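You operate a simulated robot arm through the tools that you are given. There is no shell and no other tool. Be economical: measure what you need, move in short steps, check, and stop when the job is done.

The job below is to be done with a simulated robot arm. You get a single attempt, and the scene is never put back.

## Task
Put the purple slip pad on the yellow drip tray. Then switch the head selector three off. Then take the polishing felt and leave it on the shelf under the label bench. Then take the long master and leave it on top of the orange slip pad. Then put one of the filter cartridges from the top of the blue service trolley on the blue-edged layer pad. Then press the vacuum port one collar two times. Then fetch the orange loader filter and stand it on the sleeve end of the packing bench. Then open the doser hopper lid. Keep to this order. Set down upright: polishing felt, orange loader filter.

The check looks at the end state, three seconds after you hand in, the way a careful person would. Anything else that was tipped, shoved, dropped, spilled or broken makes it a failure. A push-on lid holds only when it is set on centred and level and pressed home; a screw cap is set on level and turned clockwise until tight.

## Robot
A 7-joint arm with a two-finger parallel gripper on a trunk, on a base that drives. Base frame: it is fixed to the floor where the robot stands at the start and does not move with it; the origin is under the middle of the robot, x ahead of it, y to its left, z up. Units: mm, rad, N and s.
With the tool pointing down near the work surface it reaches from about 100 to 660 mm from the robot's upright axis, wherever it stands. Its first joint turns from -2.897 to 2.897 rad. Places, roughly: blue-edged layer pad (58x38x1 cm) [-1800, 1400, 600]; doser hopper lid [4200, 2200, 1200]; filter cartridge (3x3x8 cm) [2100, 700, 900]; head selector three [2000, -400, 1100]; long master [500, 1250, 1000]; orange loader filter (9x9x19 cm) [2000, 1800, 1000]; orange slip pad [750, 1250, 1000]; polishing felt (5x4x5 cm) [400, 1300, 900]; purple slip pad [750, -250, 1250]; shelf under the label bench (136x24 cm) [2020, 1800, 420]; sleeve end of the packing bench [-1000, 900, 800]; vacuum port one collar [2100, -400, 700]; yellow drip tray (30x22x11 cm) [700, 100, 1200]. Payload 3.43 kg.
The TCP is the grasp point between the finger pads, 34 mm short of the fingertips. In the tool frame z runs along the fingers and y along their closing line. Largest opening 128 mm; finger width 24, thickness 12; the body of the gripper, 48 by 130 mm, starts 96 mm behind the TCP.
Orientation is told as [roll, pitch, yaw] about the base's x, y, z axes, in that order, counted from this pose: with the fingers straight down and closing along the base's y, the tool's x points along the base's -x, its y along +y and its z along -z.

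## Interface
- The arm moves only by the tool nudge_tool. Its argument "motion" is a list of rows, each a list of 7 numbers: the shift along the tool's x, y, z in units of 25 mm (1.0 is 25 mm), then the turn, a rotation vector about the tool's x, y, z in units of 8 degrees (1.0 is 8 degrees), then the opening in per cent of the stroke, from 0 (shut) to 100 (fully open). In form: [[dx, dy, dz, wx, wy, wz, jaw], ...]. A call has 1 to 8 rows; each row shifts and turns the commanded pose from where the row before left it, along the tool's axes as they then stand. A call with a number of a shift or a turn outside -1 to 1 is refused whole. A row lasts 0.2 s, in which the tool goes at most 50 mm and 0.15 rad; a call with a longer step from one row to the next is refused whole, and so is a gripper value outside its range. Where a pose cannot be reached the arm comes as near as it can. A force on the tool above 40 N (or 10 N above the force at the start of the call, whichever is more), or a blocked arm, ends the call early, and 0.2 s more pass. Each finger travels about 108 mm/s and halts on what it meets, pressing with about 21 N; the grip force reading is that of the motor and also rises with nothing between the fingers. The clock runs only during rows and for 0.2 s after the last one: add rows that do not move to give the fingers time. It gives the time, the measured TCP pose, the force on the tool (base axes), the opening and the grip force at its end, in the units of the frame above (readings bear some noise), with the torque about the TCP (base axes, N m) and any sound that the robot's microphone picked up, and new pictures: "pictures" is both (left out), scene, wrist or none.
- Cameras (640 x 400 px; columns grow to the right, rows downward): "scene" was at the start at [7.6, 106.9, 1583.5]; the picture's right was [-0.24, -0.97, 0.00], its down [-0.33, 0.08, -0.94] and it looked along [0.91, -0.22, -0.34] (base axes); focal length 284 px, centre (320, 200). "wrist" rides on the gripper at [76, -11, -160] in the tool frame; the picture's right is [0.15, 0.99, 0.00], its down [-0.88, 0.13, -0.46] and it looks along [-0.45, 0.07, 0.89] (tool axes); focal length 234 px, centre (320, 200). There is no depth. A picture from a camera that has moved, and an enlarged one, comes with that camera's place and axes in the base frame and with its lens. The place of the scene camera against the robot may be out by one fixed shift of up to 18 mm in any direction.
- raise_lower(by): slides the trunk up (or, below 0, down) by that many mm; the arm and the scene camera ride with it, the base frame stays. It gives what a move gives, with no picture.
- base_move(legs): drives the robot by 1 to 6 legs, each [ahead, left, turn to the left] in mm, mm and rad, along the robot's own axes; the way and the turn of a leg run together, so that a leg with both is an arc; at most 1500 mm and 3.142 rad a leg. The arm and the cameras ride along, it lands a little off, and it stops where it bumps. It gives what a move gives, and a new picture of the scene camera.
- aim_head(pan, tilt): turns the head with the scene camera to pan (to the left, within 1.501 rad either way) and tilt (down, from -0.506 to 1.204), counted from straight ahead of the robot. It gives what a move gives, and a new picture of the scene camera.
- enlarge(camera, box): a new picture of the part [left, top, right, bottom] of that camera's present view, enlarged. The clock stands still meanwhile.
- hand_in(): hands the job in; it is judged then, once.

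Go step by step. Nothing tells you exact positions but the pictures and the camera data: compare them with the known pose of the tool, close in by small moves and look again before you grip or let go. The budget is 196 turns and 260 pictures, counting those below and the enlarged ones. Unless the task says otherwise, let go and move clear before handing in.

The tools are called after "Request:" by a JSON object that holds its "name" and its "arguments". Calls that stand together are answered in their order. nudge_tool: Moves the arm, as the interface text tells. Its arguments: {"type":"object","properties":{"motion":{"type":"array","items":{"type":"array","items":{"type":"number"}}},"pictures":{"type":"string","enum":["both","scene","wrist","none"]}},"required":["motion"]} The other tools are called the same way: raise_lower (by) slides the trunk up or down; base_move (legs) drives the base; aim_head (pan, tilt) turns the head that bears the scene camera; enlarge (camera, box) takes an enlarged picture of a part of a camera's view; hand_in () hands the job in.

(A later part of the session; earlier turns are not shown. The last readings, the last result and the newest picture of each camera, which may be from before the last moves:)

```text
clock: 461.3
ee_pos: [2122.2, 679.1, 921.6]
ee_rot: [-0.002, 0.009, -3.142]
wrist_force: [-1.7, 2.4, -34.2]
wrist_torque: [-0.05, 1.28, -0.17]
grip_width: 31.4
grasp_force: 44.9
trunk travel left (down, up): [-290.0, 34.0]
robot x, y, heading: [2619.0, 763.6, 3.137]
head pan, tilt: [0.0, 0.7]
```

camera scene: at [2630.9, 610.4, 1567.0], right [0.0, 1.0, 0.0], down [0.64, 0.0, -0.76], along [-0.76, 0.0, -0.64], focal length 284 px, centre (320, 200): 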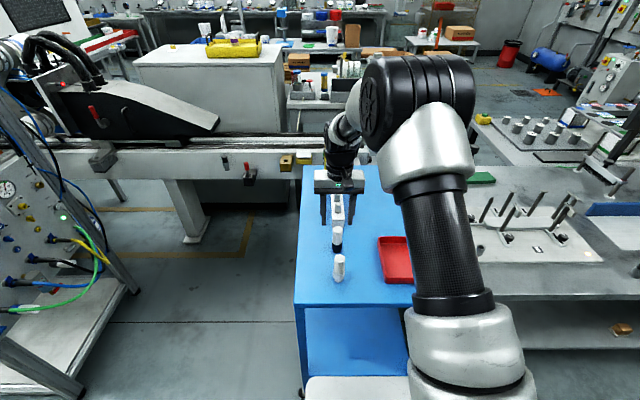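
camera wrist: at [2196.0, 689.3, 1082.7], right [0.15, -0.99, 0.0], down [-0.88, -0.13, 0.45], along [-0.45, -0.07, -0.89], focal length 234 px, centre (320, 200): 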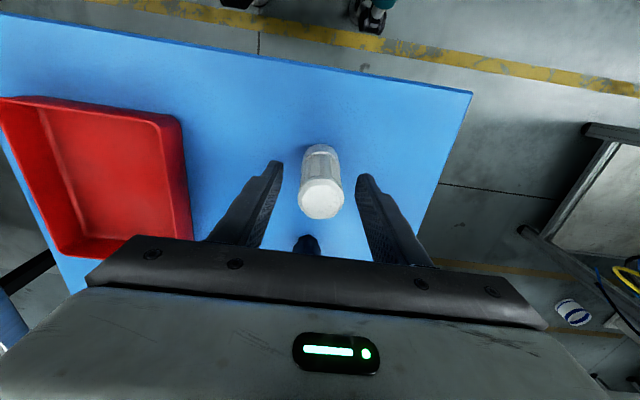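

The pull reached 34 N with no movement, so it's truly fixed. I'll release and examine the three pieces in the white holder on the same trolley top.

Request:
{"name": "nudge_tool", "arguments": {"motion": [[0, 0, 0.12, 0, 0, 0, 22], [0, 0, 0, 0, 0, 0, 45], [0, 0, -1, 0, 0, 0, 50], [0, 0, -1, 0, 0, 0, 50], [0, 0, -1, 0, 0, 0, 50], [0, 0, -1, 0, 0, 0, 50], [0, 0, -1, 0, 0, 0, 50]], "pictures": "none"}}

Request:
{"name": "nudge_tool", "arguments": {"motion": [[-1, 0, 0, 0, 0, 0, 50], [-1, 0, 0, 0, 0, 0, 50], [-1, 0, 0, 0, 0, 0, 50], [-1, 0, 0, 0, 0, 0, 50]], "pictures": "wrist"}}

Request:
{"name": "enlarge", "arguments": {"camera": "wrist", "box": [230, 20, 410, 250]}}

Request:
{"name": "enlarge", "arguments": {"camera": "scene", "box": [300, 130, 396, 300]}}

```text
clock: 462.9
ee_pos: [2123.3, 677.9, 1047.2]
ee_rot: [-0.003, 0.003, -3.142]
wrist_force: [0.1, -0.3, -0.5]
wrist_torque: [-0.02, 0.02, 0.0]
grip_width: 63.9
grasp_force: 0.1
trunk travel left (down, up): [-290.0, 34.0]
robot x, y, heading: [2617.4, 765.0, 3.137]
head pan, tilt: [0.0, 0.7]
```

```text
clock: 463.9
ee_pos: [2021.9, 677.6, 1046.0]
ee_rot: [-0.002, 0.006, -3.142]
wrist_force: [-0.5, 0.0, -0.1]
wrist_torque: [-0.03, 0.05, 0.01]
grip_width: 63.8
grasp_force: 0.1
trunk travel left (down, up): [-290.0, 34.0]
robot x, y, heading: [2618.6, 760.7, 3.136]
head pan, tilt: [0.0, 0.7]
camera wrist: at [2097.5, 689.3, 1206.6], right [0.15, -0.99, 0.0], down [-0.88, -0.13, 0.45], along [-0.45, -0.07, -0.89], focal length 234 px, centre (320, 200)
```

wrist: 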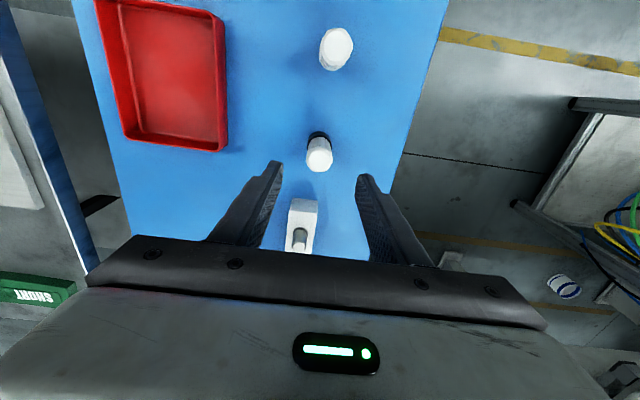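

```text
1.74 times, centred on (320, 135) of wrist
camera zoom: at [2097.5, 689.3, 1206.6], right [0.15, -0.99, 0.0], down [-0.88, -0.13, 0.45], along [-0.45, -0.07, -0.89], focal length 407 px, centre (320, 313)
```

zoom: 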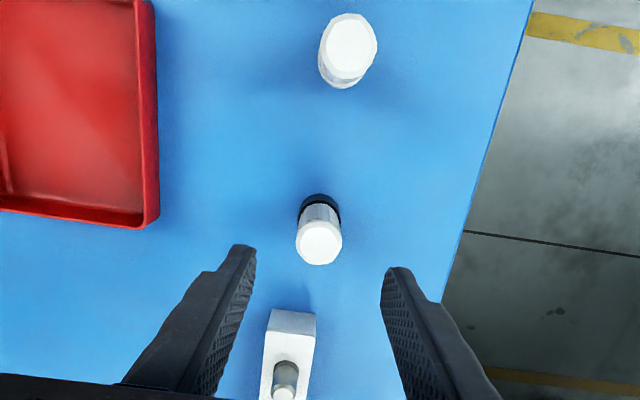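

```text
2.35 times, centred on (348, 215) of scene
camera zoom: at [2630.9, 610.4, 1567.0], right [0.0, 1.0, 0.0], down [0.64, 0.0, -0.76], along [-0.76, 0.0, -0.64], focal length 667 px, centre (254, 165)
```

zoom: 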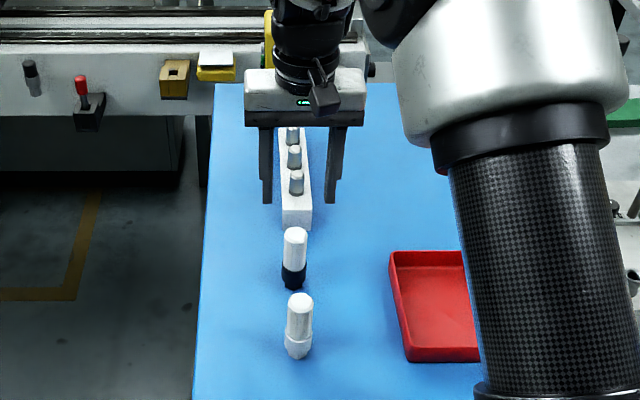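

The holder's pieces are too slim (about 21 mm) to be the 3×3×8 cartridges. I'll test whether the near cartridge slides with a gentle low sideways push.

Request:
{"name": "nudge_tool", "arguments": {"motion": [[1, 0, 0, 0, 0, 0, 50], [1, 0, 0, 0, 0, 0, 50], [1, 0, 0, 0, 0, 0, 50], [1, 0, 0, 0, 0, 0, 50], [0, 0, 1, 0, 0, 0, 50], [0, 0, 1, 0, 0, 0, 50], [0, 0, 1, 0, 0, 0, 50], [0, 0, 1, 0, 0, 0, 50]], "pictures": "none"}}

Request:
{"name": "nudge_tool", "arguments": {"motion": [[0, 0, 1, 0, 0, 0, 50], [0, 0, 1, 0, 0, 0, 50], [0, 0.25, 0, 0, 0, 0, 50], [0, 0.25, 0, 0, 0, 0, 50], [0, 0.1, 0, 0, 0, 0, 50], [0, 0.1, 0, 0, 0, 0, 50], [0, 0.1, 0, 0, 0, 0, 50]], "pictures": "wrist"}}

```text
clock: 465.7
ee_pos: [2123.7, 678.8, 946.3]
ee_rot: [-0.002, 0.002, -3.141]
wrist_force: [-0.4, -0.4, 0.5]
wrist_torque: [-0.01, 0.0, -0.02]
grip_width: 63.9
grasp_force: 0.1
trunk travel left (down, up): [-290.0, 34.0]
robot x, y, heading: [2619.9, 761.1, 3.134]
head pan, tilt: [0.0, 0.7]
```

```text
clock: 467.3
ee_pos: [2122.3, 661.1, 895.7]
ee_rot: [-0.002, 0.005, 3.14]
wrist_force: [-0.4, 8.7, -1.5]
wrist_torque: [0.19, 0.11, 0.1]
grip_width: 68.8
grasp_force: 3.9
trunk travel left (down, up): [-290.0, 34.0]
robot x, y, heading: [2618.3, 763.9, 3.133]
head pan, tilt: [0.0, 0.7]
camera wrist: at [2198.5, 671.9, 1056.9], right [0.15, -0.99, 0.0], down [-0.88, -0.13, 0.45], along [-0.45, -0.06, -0.89], focal length 234 px, centre (320, 200)
```

wrist: 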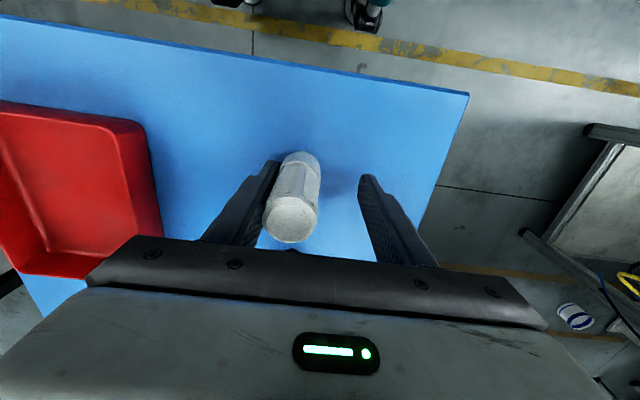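

It is rigidly fixed. I'll back the arm away and survey the whole trolley top, including behind the yellow device and the holder.

Request:
{"name": "nudge_tool", "arguments": {"motion": [[0, -0.8, 0, 0, 0, 0, 50], [0, 0, -1, 0, 0, 0, 50], [0, 0, -1, 0, 0, 0, 50], [0, 0, -1, 0, 0, 0, 50], [0, 0, -1, 0, 0, 0, 50], [0.5, -1, -1, 0, 0, 0, 30], [1, -1, -1, 0, 0, 0, 0], [1, -1, -1, 0, 0, 0, 0]], "pictures": "none"}}

Request:
{"name": "nudge_tool", "arguments": {"motion": [[1, -1, -0.5, 0, 0, 0, 0], [1, -1, -0.5, 0, 0, 0, 0], [0, -1, 0, 0, 0, 0, 0], [0, -1, 0, 0, 0, 0, 0], [0, -1, 0, 0, 0, 0, 0]], "pictures": "scene"}}

Request:
{"name": "enlarge", "arguments": {"camera": "scene", "box": [280, 120, 440, 295]}}

Request:
{"name": "enlarge", "arguments": {"camera": "scene", "box": [300, 115, 380, 235]}}

```text
clock: 469.1
ee_pos: [2184.3, 755.9, 1073.6]
ee_rot: [-0.002, 0.003, -3.142]
wrist_force: [0.4, 1.1, 0.3]
wrist_torque: [0.03, 0.01, -0.01]
grip_width: 0.1
grasp_force: 20.6
trunk travel left (down, up): [-290.0, 34.0]
robot x, y, heading: [2617.4, 761.0, 3.138]
head pan, tilt: [0.0, 0.7]
```

```text
clock: 470.3
ee_pos: [2235.4, 879.4, 1098.8]
ee_rot: [-0.002, 0.004, -3.14]
wrist_force: [0.0, 0.0, 0.0]
wrist_torque: [0.0, -0.01, 0.05]
grip_width: 0.1
grasp_force: 20.6
trunk travel left (down, up): [-290.0, 34.0]
robot x, y, heading: [2617.2, 760.2, 3.135]
head pan, tilt: [0.0, 0.7]
camera scene: at [2631.1, 610.6, 1567.1], right [0.0, 1.0, 0.0], down [0.64, 0.0, -0.76], along [-0.76, 0.0, -0.64], focal length 284 px, centre (320, 200)
```

scene: 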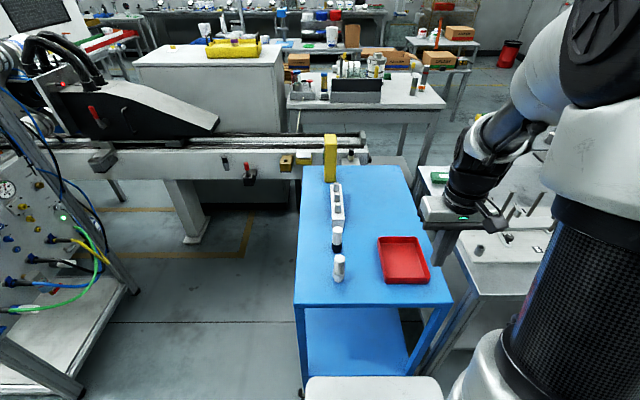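

```text
2.29 times, centred on (360, 208) of scene
camera zoom: at [2631.1, 610.6, 1567.1], right [0.0, 1.0, 0.0], down [0.64, 0.0, -0.76], along [-0.76, 0.0, -0.64], focal length 648 px, centre (229, 183)
```

zoom: 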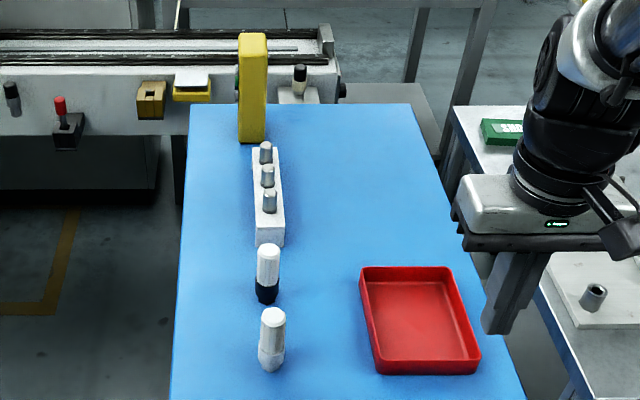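

```text
3.33 times, centred on (340, 175) of scene
camera zoom: at [2631.1, 610.6, 1567.1], right [0.0, 1.0, 0.0], down [0.64, 0.0, -0.76], along [-0.76, 0.0, -0.64], focal length 945 px, centre (253, 283)
```

zoom: 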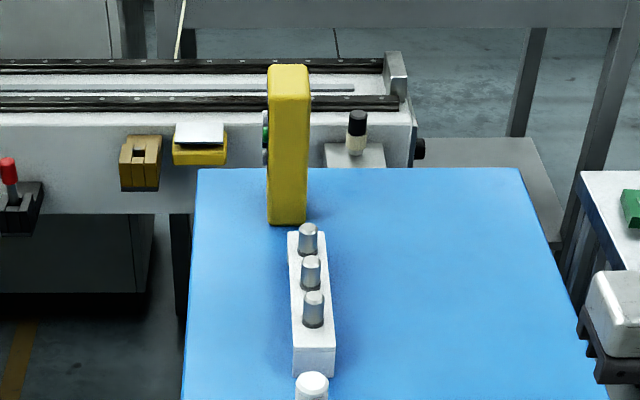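

Request:
{"name": "enlarge", "arguments": {"camera": "scene", "box": [324, 220, 354, 288]}}

Request:
{"name": "enlarge", "arguments": {"camera": "scene", "box": [290, 296, 440, 390]}}

```text
5.88 times, centred on (339, 254) of scene
camera zoom: at [2631.1, 610.6, 1567.1], right [0.0, 1.0, 0.0], down [0.64, 0.0, -0.76], along [-0.76, 0.0, -0.64], focal length 1668 px, centre (208, -118)
```

zoom: 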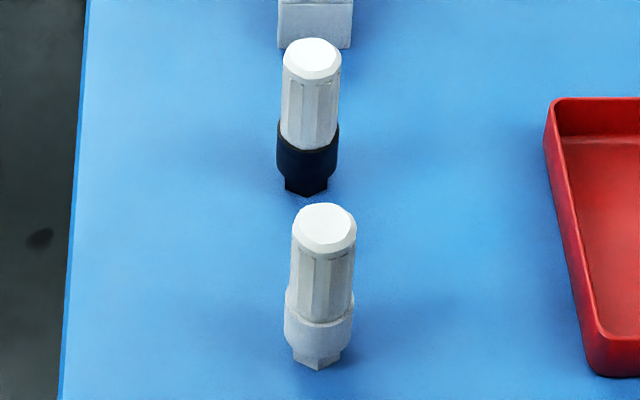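

```text
4.26 times, centred on (365, 343) of scene
camera zoom: at [2631.1, 610.6, 1567.1], right [0.0, 1.0, 0.0], down [0.64, 0.0, -0.76], along [-0.76, 0.0, -0.64], focal length 1206 px, centre (128, -408)
```

zoom: 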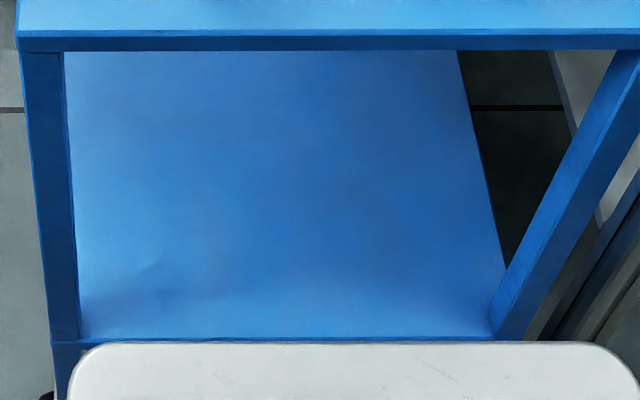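

Both white cartridges are rigid, so the three identical grey cylinders in the holder may be the loose ones. They're out of reach from here, so I'll go round to the trolley's left side, facing +y.

Request:
{"name": "base_move", "arguments": {"legs": [[-300, 0, 0], [0, 0, -1.566], [-620, 0, 0], [0, 950, 0]]}}

Request:
{"name": "aim_head", "arguments": {"pan": 0.0, "tilt": 0.8}}

```text
clock: 488.4
ee_pos: [2091.1, 535.4, 1097.9]
ee_rot: [-0.003, 0.002, 1.56]
wrist_force: [0.2, 0.5, -0.6]
wrist_torque: [0.01, 0.0, 0.0]
grip_width: 0.0
grasp_force: 21.0
trunk travel left (down, up): [-290.0, 34.0]
robot x, y, heading: [1971.2, 153.2, 1.553]
head pan, tilt: [0.0, 0.7]
camera scene: at [1836.9, 138.2, 1567.0], right [1.0, -0.02, 0.0], down [-0.01, -0.64, -0.76], along [0.01, 0.76, -0.64], focal length 284 px, centre (320, 200)
```

scene: 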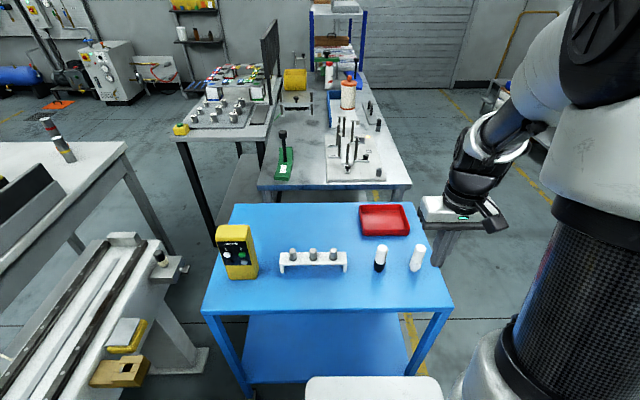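

```text
clock: 489.0
ee_pos: [2090.7, 534.9, 1097.5]
ee_rot: [-0.001, 0.005, 1.558]
wrist_force: [-0.4, 0.7, 0.2]
wrist_torque: [-0.02, -0.01, 0.0]
grip_width: 0.0
grasp_force: 20.8
trunk travel left (down, up): [-290.0, 34.0]
robot x, y, heading: [1970.1, 150.8, 1.556]
head pan, tilt: [0.0, 0.799]
camera scene: at [1836.9, 133.9, 1558.8], right [1.0, -0.02, 0.0], down [-0.01, -0.72, -0.7], along [0.01, 0.7, -0.72], focal length 284 px, centre (320, 200)
```

scene: 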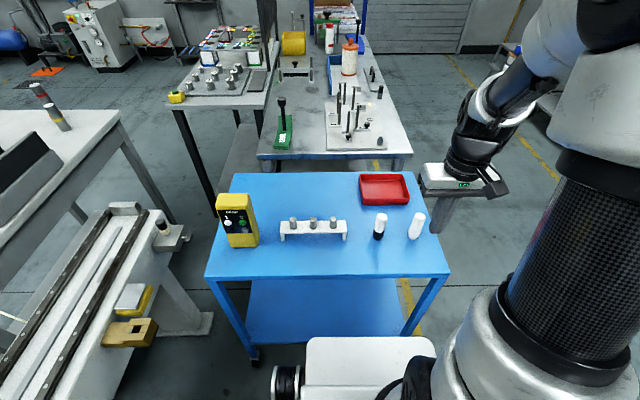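

Request:
{"name": "enlarge", "arguments": {"camera": "scene", "box": [270, 190, 446, 275]}}

Request:
{"name": "enlarge", "arguments": {"camera": "scene", "box": [205, 185, 295, 255]}}

```text
3.64 times, centred on (358, 232) of scene
camera zoom: at [1836.9, 133.9, 1558.8], right [1.0, -0.02, 0.0], down [-0.01, -0.72, -0.7], along [0.01, 0.7, -0.72], focal length 1031 px, centre (182, 82)
```

zoom: 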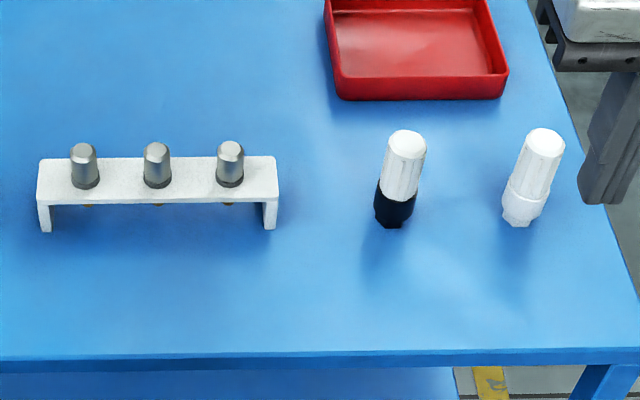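

```text
5.71 times, centred on (250, 220) of scene
camera zoom: at [1836.9, 133.9, 1558.8], right [1.0, -0.02, 0.0], down [-0.01, -0.72, -0.7], along [0.01, 0.7, -0.72], focal length 1620 px, centre (720, 86)
```

zoom: 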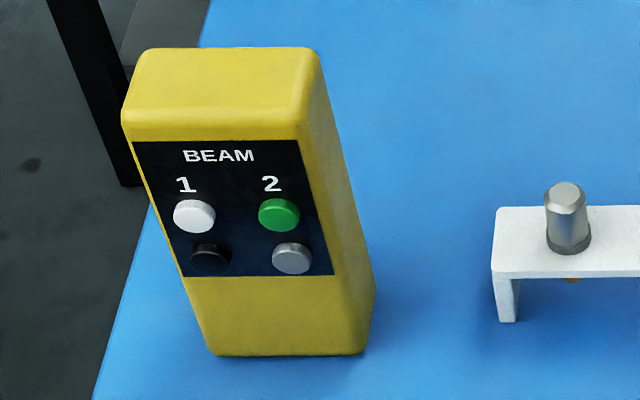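

The holder is a bridge with three identical grey cylinders pushed through it. I'll test the right-hand one: move above and look.

Request:
{"name": "nudge_tool", "arguments": {"motion": [[-0.7, 1, 0, 0, 0, 0, 0], [-0.7, 1, 0, 0, 0, 0, 0], [-0.7, 1, 0, 0, 0, 0, 0], [-0.7, 1, 0, 0, 0, 0, 0], [-0.7, 1, 0, 0, 0, 0, 20], [-0.7, 1, 0, 0, 0, 0, 40], [-0.7, 1, 0, 0, 0, 0, 40], [-0.7, 1, 0.5, 0, 0, 0, 40]], "pictures": "wrist"}}

Request:
{"name": "enlarge", "arguments": {"camera": "wrist", "box": [200, 90, 440, 240]}}

```text
clock: 490.8
ee_pos: [1894.8, 678.1, 1083.7]
ee_rot: [0.0, 0.006, 1.558]
wrist_force: [-0.5, 0.7, 0.6]
wrist_torque: [0.02, -0.01, -0.02]
grip_width: 51.3
grasp_force: 0.2
trunk travel left (down, up): [-290.0, 34.0]
robot x, y, heading: [1972.3, 153.2, 1.558]
head pan, tilt: [0.0, 0.799]
camera wrist: at [1904.4, 603.4, 1244.0], right [-0.99, -0.13, 0.0], down [-0.12, 0.88, 0.45], along [-0.06, 0.45, -0.89], focal length 234 px, centre (320, 200)
```

wrist: 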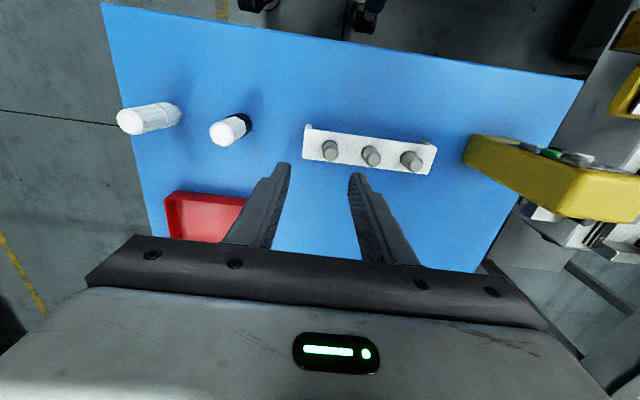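

```text
2.67 times, centred on (320, 165) of wrist
camera zoom: at [1904.4, 603.4, 1244.0], right [-0.99, -0.13, 0.0], down [-0.12, 0.88, 0.45], along [-0.06, 0.45, -0.89], focal length 624 px, centre (320, 293)
```

zoom: 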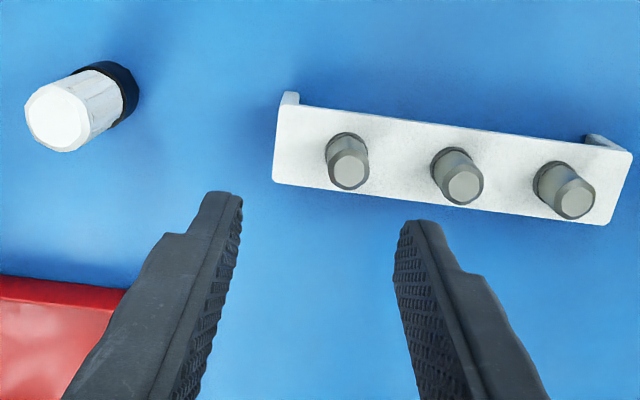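

Those grey ones are only about 21 mm wide, so they don't match 3×3×8. I'll go back to the dark-based one from this side, gripping across the other axis, and measure carefully.

Request:
{"name": "nudge_tool", "arguments": {"motion": [[0, -1, 0, 0, 0, 0, 48], [0, -1, 0, 0, 0, 0, 48], [0, -1, 0, 0, 0, 0, 48], [0, -1, 0, 0, 0, 0, 48], [0, -0.75, 0, 0, 0, 0, 48], [0, 0, 1, 0, 0, 0, 48], [0, 0, 1, 0, 0, 0, 48], [0, 0, 1, 0, 0, 0, 48]], "pictures": "wrist"}}

Request:
{"name": "enlarge", "arguments": {"camera": "wrist", "box": [260, 100, 380, 220]}}

```text
clock: 492.6
ee_pos: [2013.6, 676.7, 1010.9]
ee_rot: [-0.001, 0.003, 1.561]
wrist_force: [-0.7, 0.5, 0.4]
wrist_torque: [0.05, -0.03, -0.02]
grip_width: 61.5
grasp_force: 0.0
trunk travel left (down, up): [-290.0, 34.0]
robot x, y, heading: [1973.0, 149.0, 1.555]
head pan, tilt: [0.0, 0.799]
camera wrist: at [2023.1, 600.2, 1170.5], right [-0.99, -0.14, 0.0], down [-0.12, 0.88, 0.45], along [-0.06, 0.45, -0.89], focal length 234 px, centre (320, 200)
```

wrist: 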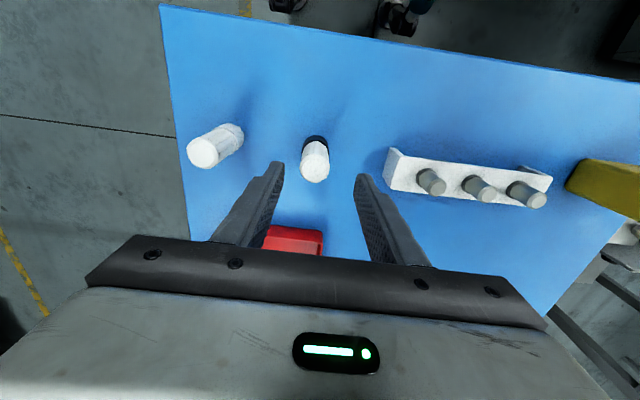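

```text
3.33 times, centred on (320, 160) of wrist
camera zoom: at [2023.1, 600.2, 1170.5], right [-0.99, -0.14, 0.0], down [-0.12, 0.88, 0.45], along [-0.06, 0.45, -0.89], focal length 781 px, centre (320, 333)
```

zoom: 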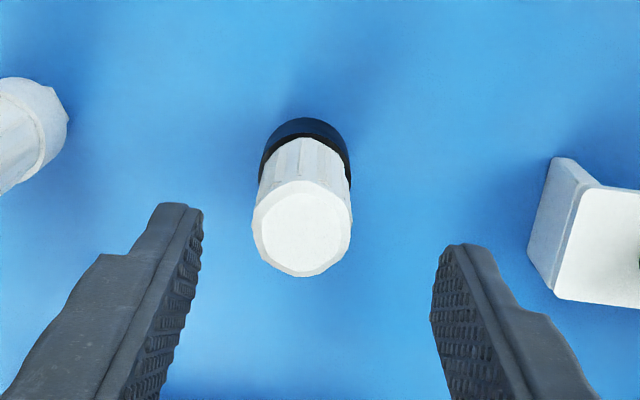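

Combining both sides, the dark cartridge axis is at about (2018, 677) with its top near z 948. I'll grip it centred and test the lift in small increments.

Request:
{"name": "nudge_tool", "arguments": {"motion": [[0, -0.17, 1, 0, 0, 0, 48], [0, 0, 1, 0, 0, 0, 48], [0, 0, 1, 0, 0, 0, 48], [0, 0, 0.2, 0, 0, 0, 30], [0, 0, 0, 0, 0, 0, 20], [0, 0, 0, 0, 0, 0, 15]], "pictures": "none"}}

Request:
{"name": "nudge_tool", "arguments": {"motion": [[0, 0, -0.04, 0, 0, 0, 15], [0, 0, -0.04, 0, 0, 0, 15], [0, 0, -0.04, 0, 0, 0, 15], [0, 0, -0.04, 0, 0, 0, 15]], "pictures": "wrist"}}

```text
clock: 494.0
ee_pos: [2018.0, 675.4, 929.0]
ee_rot: [-0.001, 0.005, 1.558]
wrist_force: [3.6, 0.3, -1.0]
wrist_torque: [0.03, -0.19, -0.03]
grip_width: 28.9
grasp_force: 21.4
trunk travel left (down, up): [-290.0, 34.0]
robot x, y, heading: [1969.7, 151.7, 1.56]
head pan, tilt: [0.0, 0.799]
```

```text
clock: 495.0
ee_pos: [2017.4, 674.7, 933.5]
ee_rot: [-0.002, 0.002, 1.559]
wrist_force: [3.7, 1.6, -2.3]
wrist_torque: [0.11, -0.27, -0.01]
grip_width: 28.8
grasp_force: 21.0
trunk travel left (down, up): [-290.0, 34.0]
robot x, y, heading: [1968.6, 154.6, 1.555]
head pan, tilt: [0.0, 0.799]
camera wrist: at [2027.3, 600.2, 1093.7], right [-0.99, -0.13, 0.0], down [-0.12, 0.88, 0.45], along [-0.06, 0.45, -0.89], focal length 234 px, centre (320, 200)
```

wrist: 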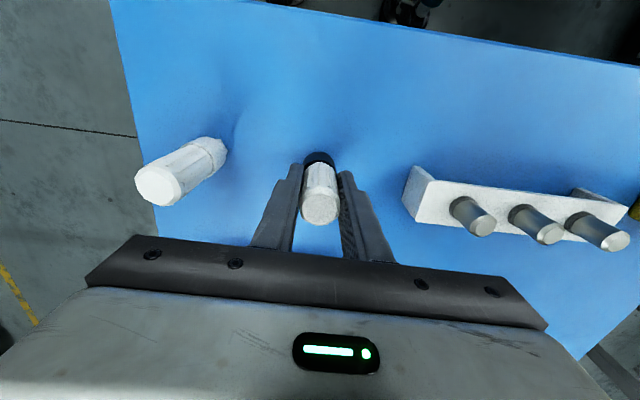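

This time the grip is normal (21 N) and it rose freely. Continuing the lift.

Request:
{"name": "nudge_tool", "arguments": {"motion": [[0, 0, -0.4, 0, 0, 0, 15], [0, 0, -0.6, 0, 0, 0, 15], [0, 0, -1, 0, 0, 0, 15], [0, 0, -1, 0, 0, 0, 15]]}}

Request:
{"name": "enlarge", "arguments": {"camera": "scene", "box": [300, 150, 460, 262]}}

```text
clock: 496.0
ee_pos: [2013.7, 675.5, 1009.5]
ee_rot: [-0.002, 0.004, 1.56]
wrist_force: [-0.7, 0.6, 0.6]
wrist_torque: [0.0, -0.01, 0.01]
grip_width: 28.8
grasp_force: 21.0
trunk travel left (down, up): [-290.0, 34.0]
robot x, y, heading: [1967.5, 154.0, 1.558]
head pan, tilt: [0.0, 0.799]
camera scene: at [1836.9, 133.8, 1558.8], right [1.0, -0.02, 0.0], down [-0.01, -0.72, -0.7], along [0.01, 0.7, -0.72], focal length 284 px, centre (320, 200)
camera wrist: at [2024.6, 600.8, 1169.1], right [-0.99, -0.14, 0.0], down [-0.12, 0.88, 0.45], along [-0.06, 0.45, -0.89], focal length 234 px, centre (320, 200)
```

scene: 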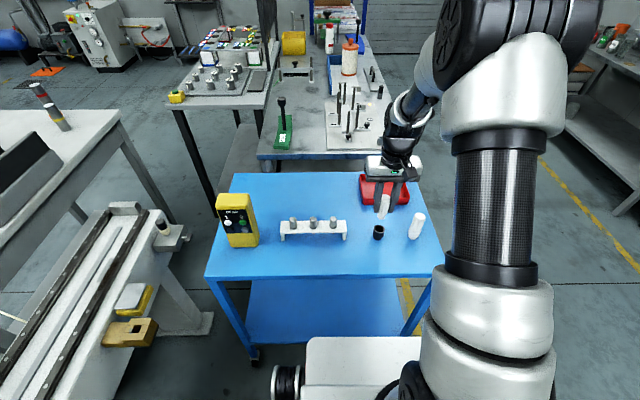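
wrist: 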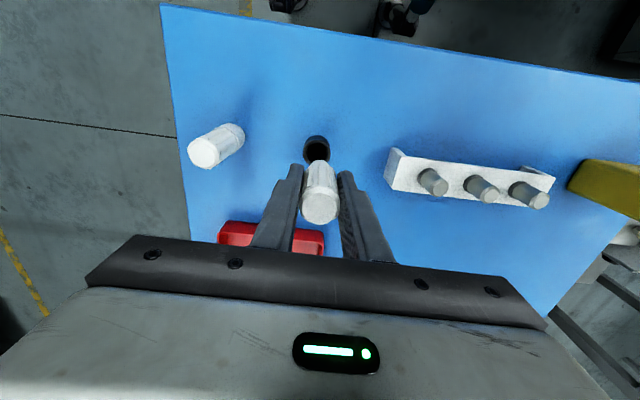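

```text
3.57 times, centred on (380, 206) of scene
camera zoom: at [1836.9, 133.8, 1558.8], right [1.0, -0.02, 0.0], down [-0.01, -0.72, -0.7], along [0.01, 0.7, -0.72], focal length 1012 px, centre (106, 179)
```

zoom: 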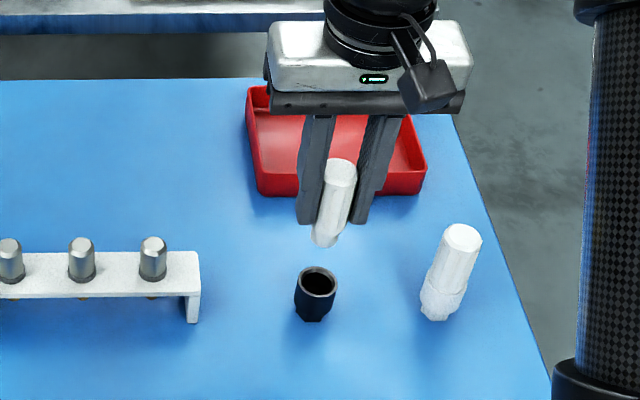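

The white cartridge came out of a fixed cup — earlier I had been clamping the cup rim. Now I'll raise it, tuck in, and drive round to the front area toward the layer pad.

Request:
{"name": "nudge_tool", "arguments": {"motion": [[0, 0, -1, 0, 0, 0, 15], [0, 0, -1, 0, 0, 0, 15], [1, 0, -1, 0, 0, 0, 15], [1, 0, -1, 0, 0, 0, 15], [1, 0, -1, 0, 0, 0, 15], [1, 0, -1, 0, 0, 0, 15], [1, 0, 0, 0, 0, 0, 15], [1, 0, 0, 0, 0, 0, 15]], "pictures": "none"}}

Request:
{"name": "base_move", "arguments": {"legs": [[0, -970, 0.014], [1500, 0, 0], [1500, 0, 0], [960, 0, 0], [0, 1500, 0], [0, 200, 0]]}}

```text
clock: 497.8
ee_pos: [2016.5, 524.3, 1157.5]
ee_rot: [-0.002, 0.004, 1.559]
wrist_force: [0.4, -0.3, -0.7]
wrist_torque: [0.01, 0.03, 0.01]
grip_width: 28.7
grasp_force: 20.9
trunk travel left (down, up): [-290.0, 34.0]
robot x, y, heading: [1970.4, 152.6, 1.555]
head pan, tilt: [0.0, 0.799]
```

```text
clock: 542.1
ee_pos: [1337.3, 4494.3, 1157.5]
ee_rot: [-0.002, 0.003, 1.586]
wrist_force: [-0.6, 0.2, -0.6]
wrist_torque: [-0.02, 0.0, -0.03]
grip_width: 28.4
grasp_force: 21.3
trunk travel left (down, up): [-290.0, 34.0]
robot x, y, heading: [1300.9, 4123.2, 1.584]
head pan, tilt: [0.0, 0.799]
camera scene: at [1169.0, 4097.9, 1558.8], right [1.0, 0.01, 0.0], down [0.01, -0.72, -0.7], along [-0.01, 0.7, -0.72], focal length 284 px, centre (320, 200)
```

scene: 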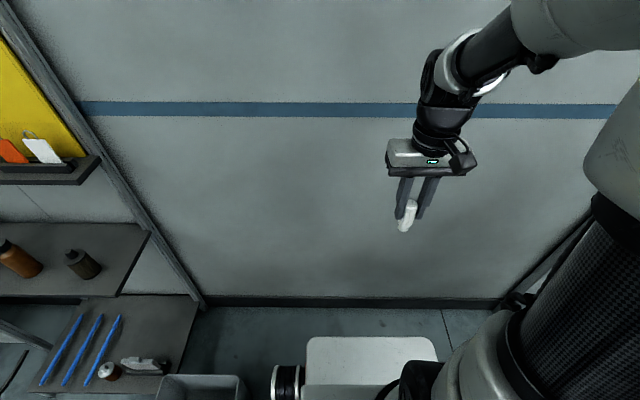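

Request:
{"name": "base_move", "arguments": {"legs": [[-640, 0, -0.013], [0, 1500, 0], [0, 0, 1.571]]}}

Request:
{"name": "aim_head", "arguments": {"pan": 0.9, "tilt": 0.4}}

Request:
{"name": "aim_head", "arguments": {"pan": 0.4, "tilt": 0.4}}

```text
clock: 563.5
ee_pos: [-543.1, 3546.9, 1158.1]
ee_rot: [-0.002, 0.002, -3.133]
wrist_force: [0.3, 0.0, 0.9]
wrist_torque: [-0.04, 0.0, 0.01]
grip_width: 28.3
grasp_force: 21.1
trunk travel left (down, up): [-290.0, 34.0]
robot x, y, heading: [-168.7, 3510.9, -3.134]
head pan, tilt: [0.0, 0.799]
camera scene: at [-151.7, 3356.7, 1558.8], right [-0.01, 1.0, 0.0], down [0.72, 0.0, -0.7], along [-0.7, 0.0, -0.72], focal length 284 px, centre (320, 200)
```

scene: 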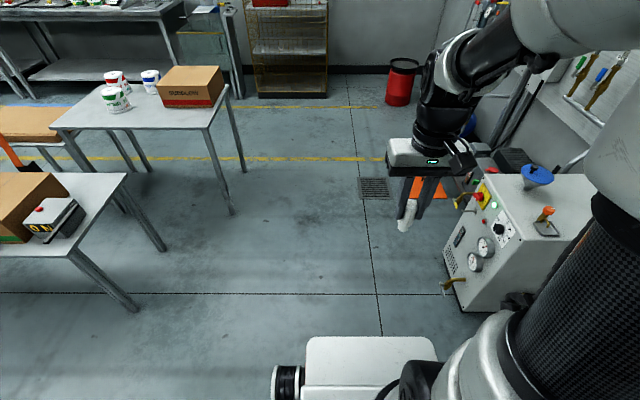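

```text
clock: 564.8
ee_pos: [-543.8, 3546.2, 1157.8]
ee_rot: [-0.004, 0.004, -3.135]
wrist_force: [0.4, -0.1, -1.4]
wrist_torque: [-0.01, -0.01, 0.01]
grip_width: 27.9
grasp_force: 20.6
trunk travel left (down, up): [-290.0, 34.0]
robot x, y, heading: [-170.1, 3505.3, -3.139]
head pan, tilt: [0.901, 0.4]
camera scene: at [-128.3, 3284.3, 1593.9], right [-0.79, 0.62, 0.0], down [0.24, 0.31, -0.92], along [-0.57, -0.72, -0.39], focal length 284 px, centre (320, 200)
```

scene: 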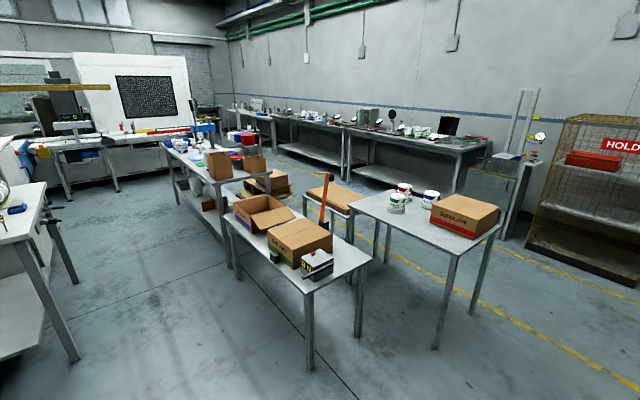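

```text
clock: 565.7
ee_pos: [-543.3, 3545.7, 1158.1]
ee_rot: [-0.002, 0.003, -3.133]
wrist_force: [-0.9, 0.0, -0.7]
wrist_torque: [-0.04, 0.02, -0.02]
grip_width: 28.1
grasp_force: 20.7
trunk travel left (down, up): [-290.0, 34.0]
robot x, y, heading: [-166.9, 3505.8, -3.132]
head pan, tilt: [0.4, 0.4]
camera scene: at [-156.2, 3320.6, 1593.9], right [-0.39, 0.92, 0.0], down [0.36, 0.15, -0.92], along [-0.85, -0.36, -0.39], focal length 284 px, centre (320, 200)
```

scene: 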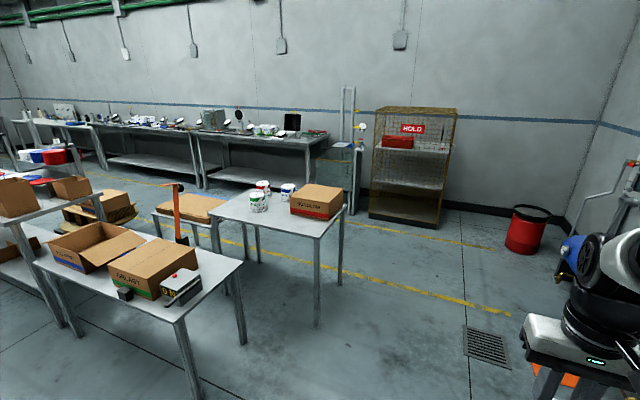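

Request:
{"name": "aim_head", "arguments": {"pan": 0.75, "tilt": 0.4}}

Request:
{"name": "enlarge", "arguments": {"camera": "scene", "box": [150, 130, 390, 280]}}

```text
clock: 566.5
ee_pos: [-542.3, 3545.8, 1157.8]
ee_rot: [-0.003, 0.004, -3.133]
wrist_force: [0.5, 0.0, -0.5]
wrist_torque: [0.0, 0.02, -0.01]
grip_width: 28.2
grasp_force: 21.1
trunk travel left (down, up): [-290.0, 34.0]
robot x, y, heading: [-168.9, 3506.7, -3.137]
head pan, tilt: [0.75, 0.4]
camera scene: at [-138.6, 3293.7, 1593.9], right [-0.69, 0.73, 0.0], down [0.28, 0.27, -0.92], along [-0.67, -0.63, -0.39], focal length 284 px, centre (320, 200)
```

scene: 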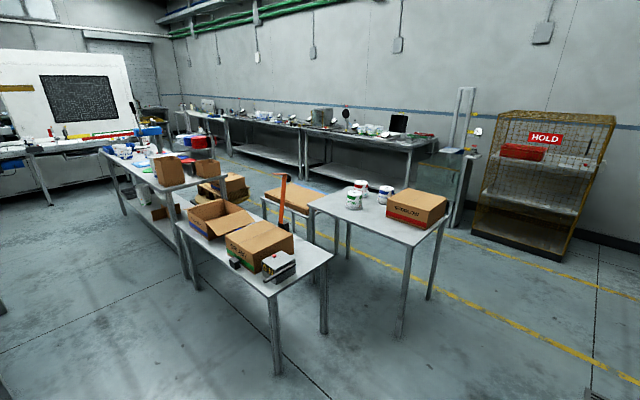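

```text
2.67 times, centred on (270, 205) of scene
camera zoom: at [-138.6, 3293.7, 1593.9], right [-0.69, 0.73, 0.0], down [0.28, 0.27, -0.92], along [-0.67, -0.63, -0.39], focal length 756 px, centre (453, 187)
```

zoom: 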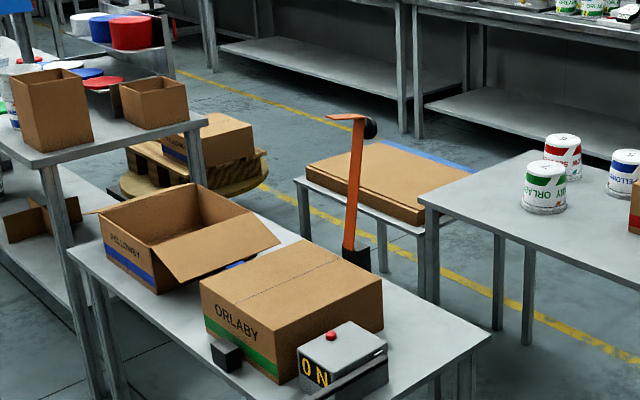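

The blue-edged sheet lies on the far side of a low table near (-1950, 1430). I'll go round by the back aisle and face it from -x.

Request:
{"name": "base_move", "arguments": {"legs": [[1500, 0, 0], [1030, 0, 0], [0, 0, 3.137], [0, -1500, 0], [0, -500, 0]]}}

Request:
{"name": "aim_head", "arguments": {"pan": 0.0, "tilt": 0.6}}

```text
clock: 605.5
ee_pos: [-2360.1, 1484.0, 1157.2]
ee_rot: [-0.002, 0.003, -0.025]
wrist_force: [0.6, -0.9, -0.8]
wrist_torque: [-0.02, 0.04, 0.0]
grip_width: 28.2
grasp_force: 20.6
trunk travel left (down, up): [-290.0, 34.0]
robot x, y, heading: [-2734.7, 1536.3, -0.033]
head pan, tilt: [0.75, 0.4]
camera scene: at [-2741.5, 1727.5, 1593.9], right [0.66, -0.75, 0.0], down [-0.29, -0.26, -0.92], along [0.69, 0.61, -0.39], focal length 284 px, centre (320, 200)
```

scene: 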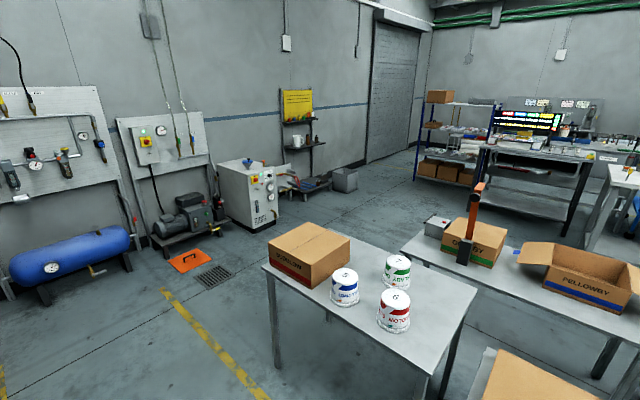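

```text
clock: 606.6
ee_pos: [-2361.2, 1484.4, 1157.5]
ee_rot: [-0.002, 0.002, -0.024]
wrist_force: [0.2, 0.1, -0.4]
wrist_torque: [0.0, -0.01, 0.01]
grip_width: 28.3
grasp_force: 20.6
trunk travel left (down, up): [-290.0, 34.0]
robot x, y, heading: [-2731.9, 1538.1, -0.029]
head pan, tilt: [0.0, 0.6]
camera scene: at [-2722.8, 1663.9, 1575.7], right [-0.03, -1.0, 0.0], down [-0.56, 0.02, -0.83], along [0.82, -0.02, -0.56], focal length 284 px, centre (320, 200)
```

scene: 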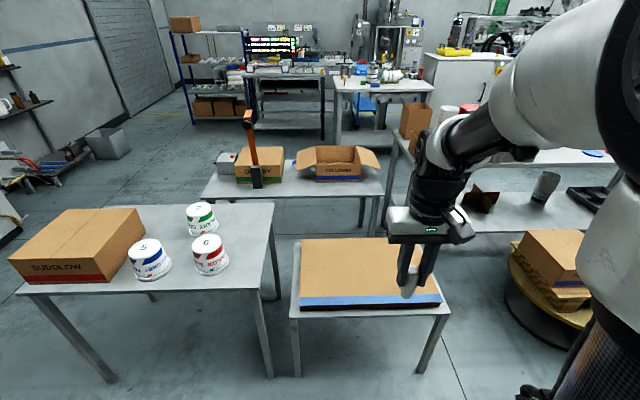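

The blue-edged pad is on the low table at x -2040…-1660, y about 1170–1720, z 600. Advancing the base and lowering the trunk.

Request:
{"name": "base_move", "arguments": {"legs": [[180, -20, 0.03]]}}

Request:
{"name": "raise_lower", "arguments": {"by": -270}}

Request:
{"name": "nudge_tool", "arguments": {"motion": [[-1, -0.2, 0, 0, 0, 0, 15], [-1, -0.2, 0, 0, 0, 0, 15], [-1, -0.2, 0, 0, 0, 0, 15], [-1, -0.2, 0, 0, 0, 0, 15], [-1, 0, 0.5, 0, 0, 0, 15], [-1, 0, 0.8, 0, 0, 0, 15], [-1, 0, 0.8, 0, 0, 0, 15], [-1, 0, 0.8, 0, 0, 0, 15]], "pictures": "none"}}

Request:
{"name": "nudge_tool", "arguments": {"motion": [[0, 0, 0.9, 0, 0, 0, 15], [0, 0, 0.9, 0, 0, 0, 15], [0, 0, 0.9, 0, 0, 0, 15]]}}

```text
clock: 608.1
ee_pos: [-2183.3, 1472.1, 1158.5]
ee_rot: [-0.004, 0.004, 0.003]
wrist_force: [0.4, -0.6, -1.4]
wrist_torque: [0.01, -0.02, 0.02]
grip_width: 28.2
grasp_force: 20.7
trunk travel left (down, up): [-290.0, 34.0]
robot x, y, heading: [-2559.3, 1510.6, 0.003]
head pan, tilt: [0.0, 0.6]
camera scene: at [-2550.7, 1641.1, 1575.7], right [0.0, -1.0, 0.0], down [-0.57, 0.0, -0.82], along [0.82, 0.0, -0.57], focal length 284 px, centre (320, 200)
```

scene: 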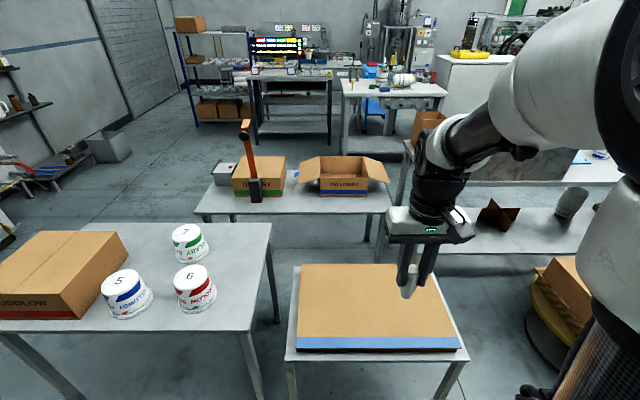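

```text
clock: 610.8
ee_pos: [-2183.2, 1471.5, 888.8]
ee_rot: [-0.003, 0.004, 0.004]
wrist_force: [-0.7, 0.0, -0.4]
wrist_torque: [0.01, 0.02, 0.0]
grip_width: 28.0
grasp_force: 21.0
trunk travel left (down, up): [-20.0, 304.0]
robot x, y, heading: [-2561.2, 1512.7, 0.002]
head pan, tilt: [0.0, 0.6]
```

```text
clock: 612.6
ee_pos: [-1982.1, 1454.8, 813.4]
ee_rot: [-0.002, 0.005, 0.005]
wrist_force: [0.2, 0.3, -1.0]
wrist_torque: [-0.01, 0.0, -0.02]
grip_width: 27.6
grasp_force: 20.9
trunk travel left (down, up): [-20.0, 304.0]
robot x, y, heading: [-2553.3, 1514.4, 0.001]
head pan, tilt: [0.0, 0.6]
```

```text
clock: 613.4
ee_pos: [-1982.9, 1453.3, 746.3]
ee_rot: [-0.001, 0.003, 0.003]
wrist_force: [-0.1, -0.3, -0.9]
wrist_torque: [0.0, -0.06, 0.02]
grip_width: 28.1
grasp_force: 21.1
trunk travel left (down, up): [-20.0, 304.0]
robot x, y, heading: [-2558.2, 1512.1, 0.002]
head pan, tilt: [0.0, 0.6]
camera scene: at [-2551.3, 1641.2, 1305.7], right [0.0, -1.0, 0.0], down [-0.56, 0.0, -0.83], along [0.83, 0.0, -0.56], focal length 284 px, centre (320, 200)
camera wrist: at [-2058.4, 1442.0, 906.6], right [-0.15, 0.99, 0.0], down [0.88, 0.13, 0.45], along [0.45, 0.07, -0.89], focal length 234 px, centre (320, 200)
```

scene: 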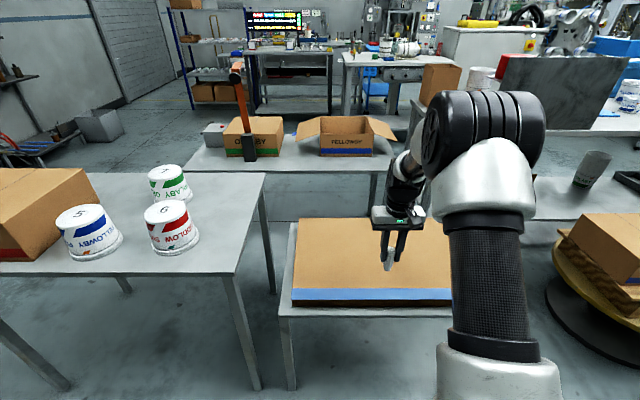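
wrist: 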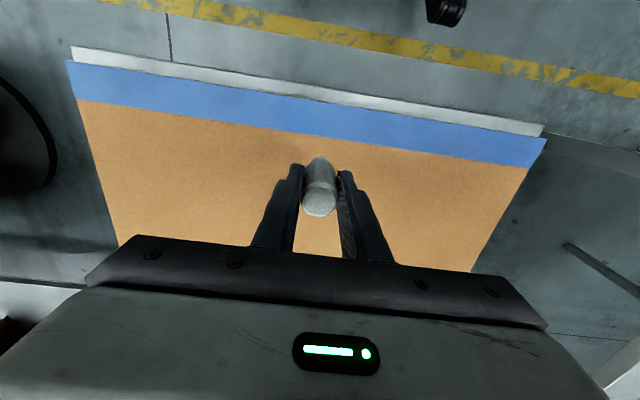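

Moving 50 mm further in over the pad, and checking the cartridge's foot.

Request:
{"name": "nudge_tool", "arguments": {"motion": [[-1, 0, 0.3, 0, 0, 0, 15], [-1, 0, 0.3, 0, 0, 0, 15]], "pictures": "none"}}

Request:
{"name": "enlarge", "arguments": {"camera": "scene", "box": [370, 195, 434, 275]}}

```text
clock: 614.0
ee_pos: [-1934.1, 1452.5, 729.7]
ee_rot: [-0.002, 0.005, 0.006]
wrist_force: [0.0, 0.1, 0.8]
wrist_torque: [0.03, -0.01, -0.03]
grip_width: 28.2
grasp_force: 21.4
trunk travel left (down, up): [-20.0, 304.0]
robot x, y, heading: [-2556.8, 1513.4, 0.005]
head pan, tilt: [0.0, 0.6]
```

```text
5.00 times, centred on (402, 235) of scene
camera zoom: at [-2551.3, 1641.2, 1305.7], right [0.0, -1.0, 0.0], down [-0.56, 0.0, -0.83], along [0.83, 0.0, -0.56], focal length 1418 px, centre (-90, 25)
```

zoom: 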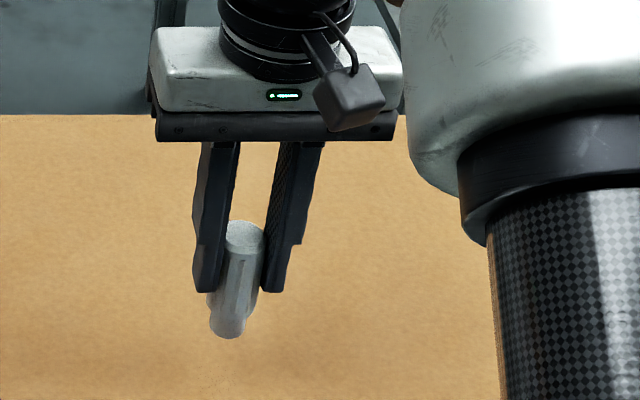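

Lowering to contact on the pad.

Request:
{"name": "nudge_tool", "arguments": {"motion": [[0, 0, 0.8, 0, 0, 0, 15], [0, 0, 0.6, 0, 0, 0, 15], [0, 0, 0.15, 0, 0, 0, 15], [0, 0, 0.15, 0, 0, 0, 15], [0, 0, 0.15, 0, 0, 0, 15], [0, 0, 0.15, 0, 0, 0, 15], [0, 0, 0.15, 0, 0, 0, 15], [0, 0, 0.15, 0, 0, 0, 15]], "pictures": "none"}}

Request:
{"name": "enlarge", "arguments": {"camera": "scene", "box": [370, 205, 434, 285]}}

```text
clock: 615.8
ee_pos: [-1933.7, 1453.3, 677.9]
ee_rot: [-0.003, -0.002, 0.004]
wrist_force: [-3.3, 0.1, 26.4]
wrist_torque: [-0.02, 0.11, 0.02]
grip_width: 28.3
grasp_force: 21.7
trunk travel left (down, up): [-20.0, 304.0]
robot x, y, heading: [-2555.1, 1512.0, -0.004]
head pan, tilt: [0.0, 0.6]
```

```text
5.00 times, centred on (402, 245) of scene
camera zoom: at [-2553.1, 1641.3, 1306.1], right [0.0, -1.0, 0.0], down [-0.56, 0.0, -0.83], along [0.83, 0.0, -0.56], focal length 1418 px, centre (-90, -25)
```

zoom: 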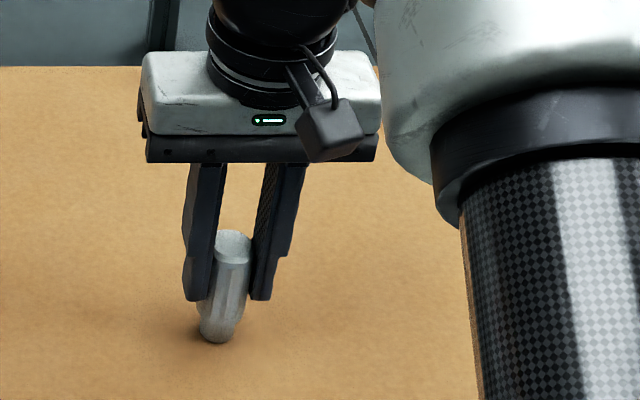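

Contact at 26 N; easing off and opening slowly.

Request:
{"name": "nudge_tool", "arguments": {"motion": [[0, 0, -0.12, 0, 0, 0, 15], [0, 0, -0.1, 0, 0, 0, 18], [0, 0, 0, 0, 0, 0, 28], [0, 0, 0, 0, 0, 0, 36], [0, 0, 0, 0, 0, 0, 45], [0, 0, -0.6, 0, 0, 0, 48], [0, 0, -0.8, 0, 0, 0, 48], [0, 0, -0.8, 0, 0, 0, 48]], "pictures": "wrist"}}

Request:
{"name": "enlarge", "arguments": {"camera": "scene", "box": [340, 185, 460, 295]}}

```text
clock: 617.6
ee_pos: [-1934.8, 1452.6, 736.1]
ee_rot: [-0.004, 0.006, 0.004]
wrist_force: [-0.7, -0.9, 0.1]
wrist_torque: [0.04, -0.01, 0.06]
grip_width: 61.5
grasp_force: 0.0
trunk travel left (down, up): [-20.0, 304.0]
robot x, y, heading: [-2555.8, 1509.5, -0.005]
head pan, tilt: [0.0, 0.6]
camera wrist: at [-2010.0, 1441.5, 895.7], right [-0.15, 0.99, 0.0], down [0.88, 0.13, 0.45], along [0.45, 0.07, -0.89], focal length 234 px, centre (320, 200)
```

wrist: 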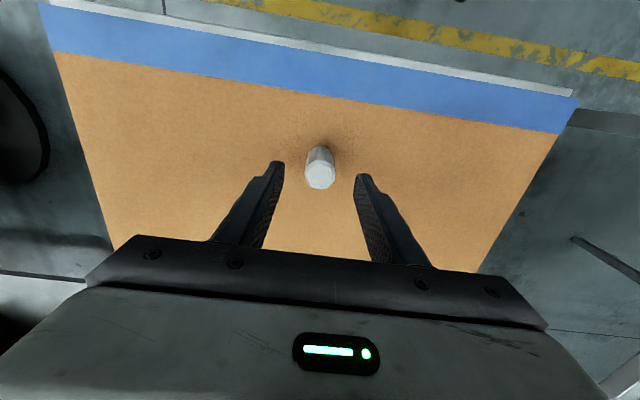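

```text
3.64 times, centred on (400, 240) of scene
camera zoom: at [-2551.0, 1641.2, 1305.7], right [0.0, -1.0, 0.0], down [-0.57, 0.0, -0.82], along [0.82, 0.0, -0.57], focal length 1031 px, centre (29, 54)
```

zoom: 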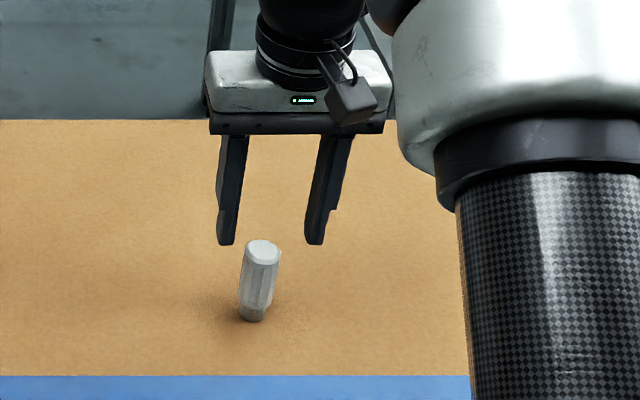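

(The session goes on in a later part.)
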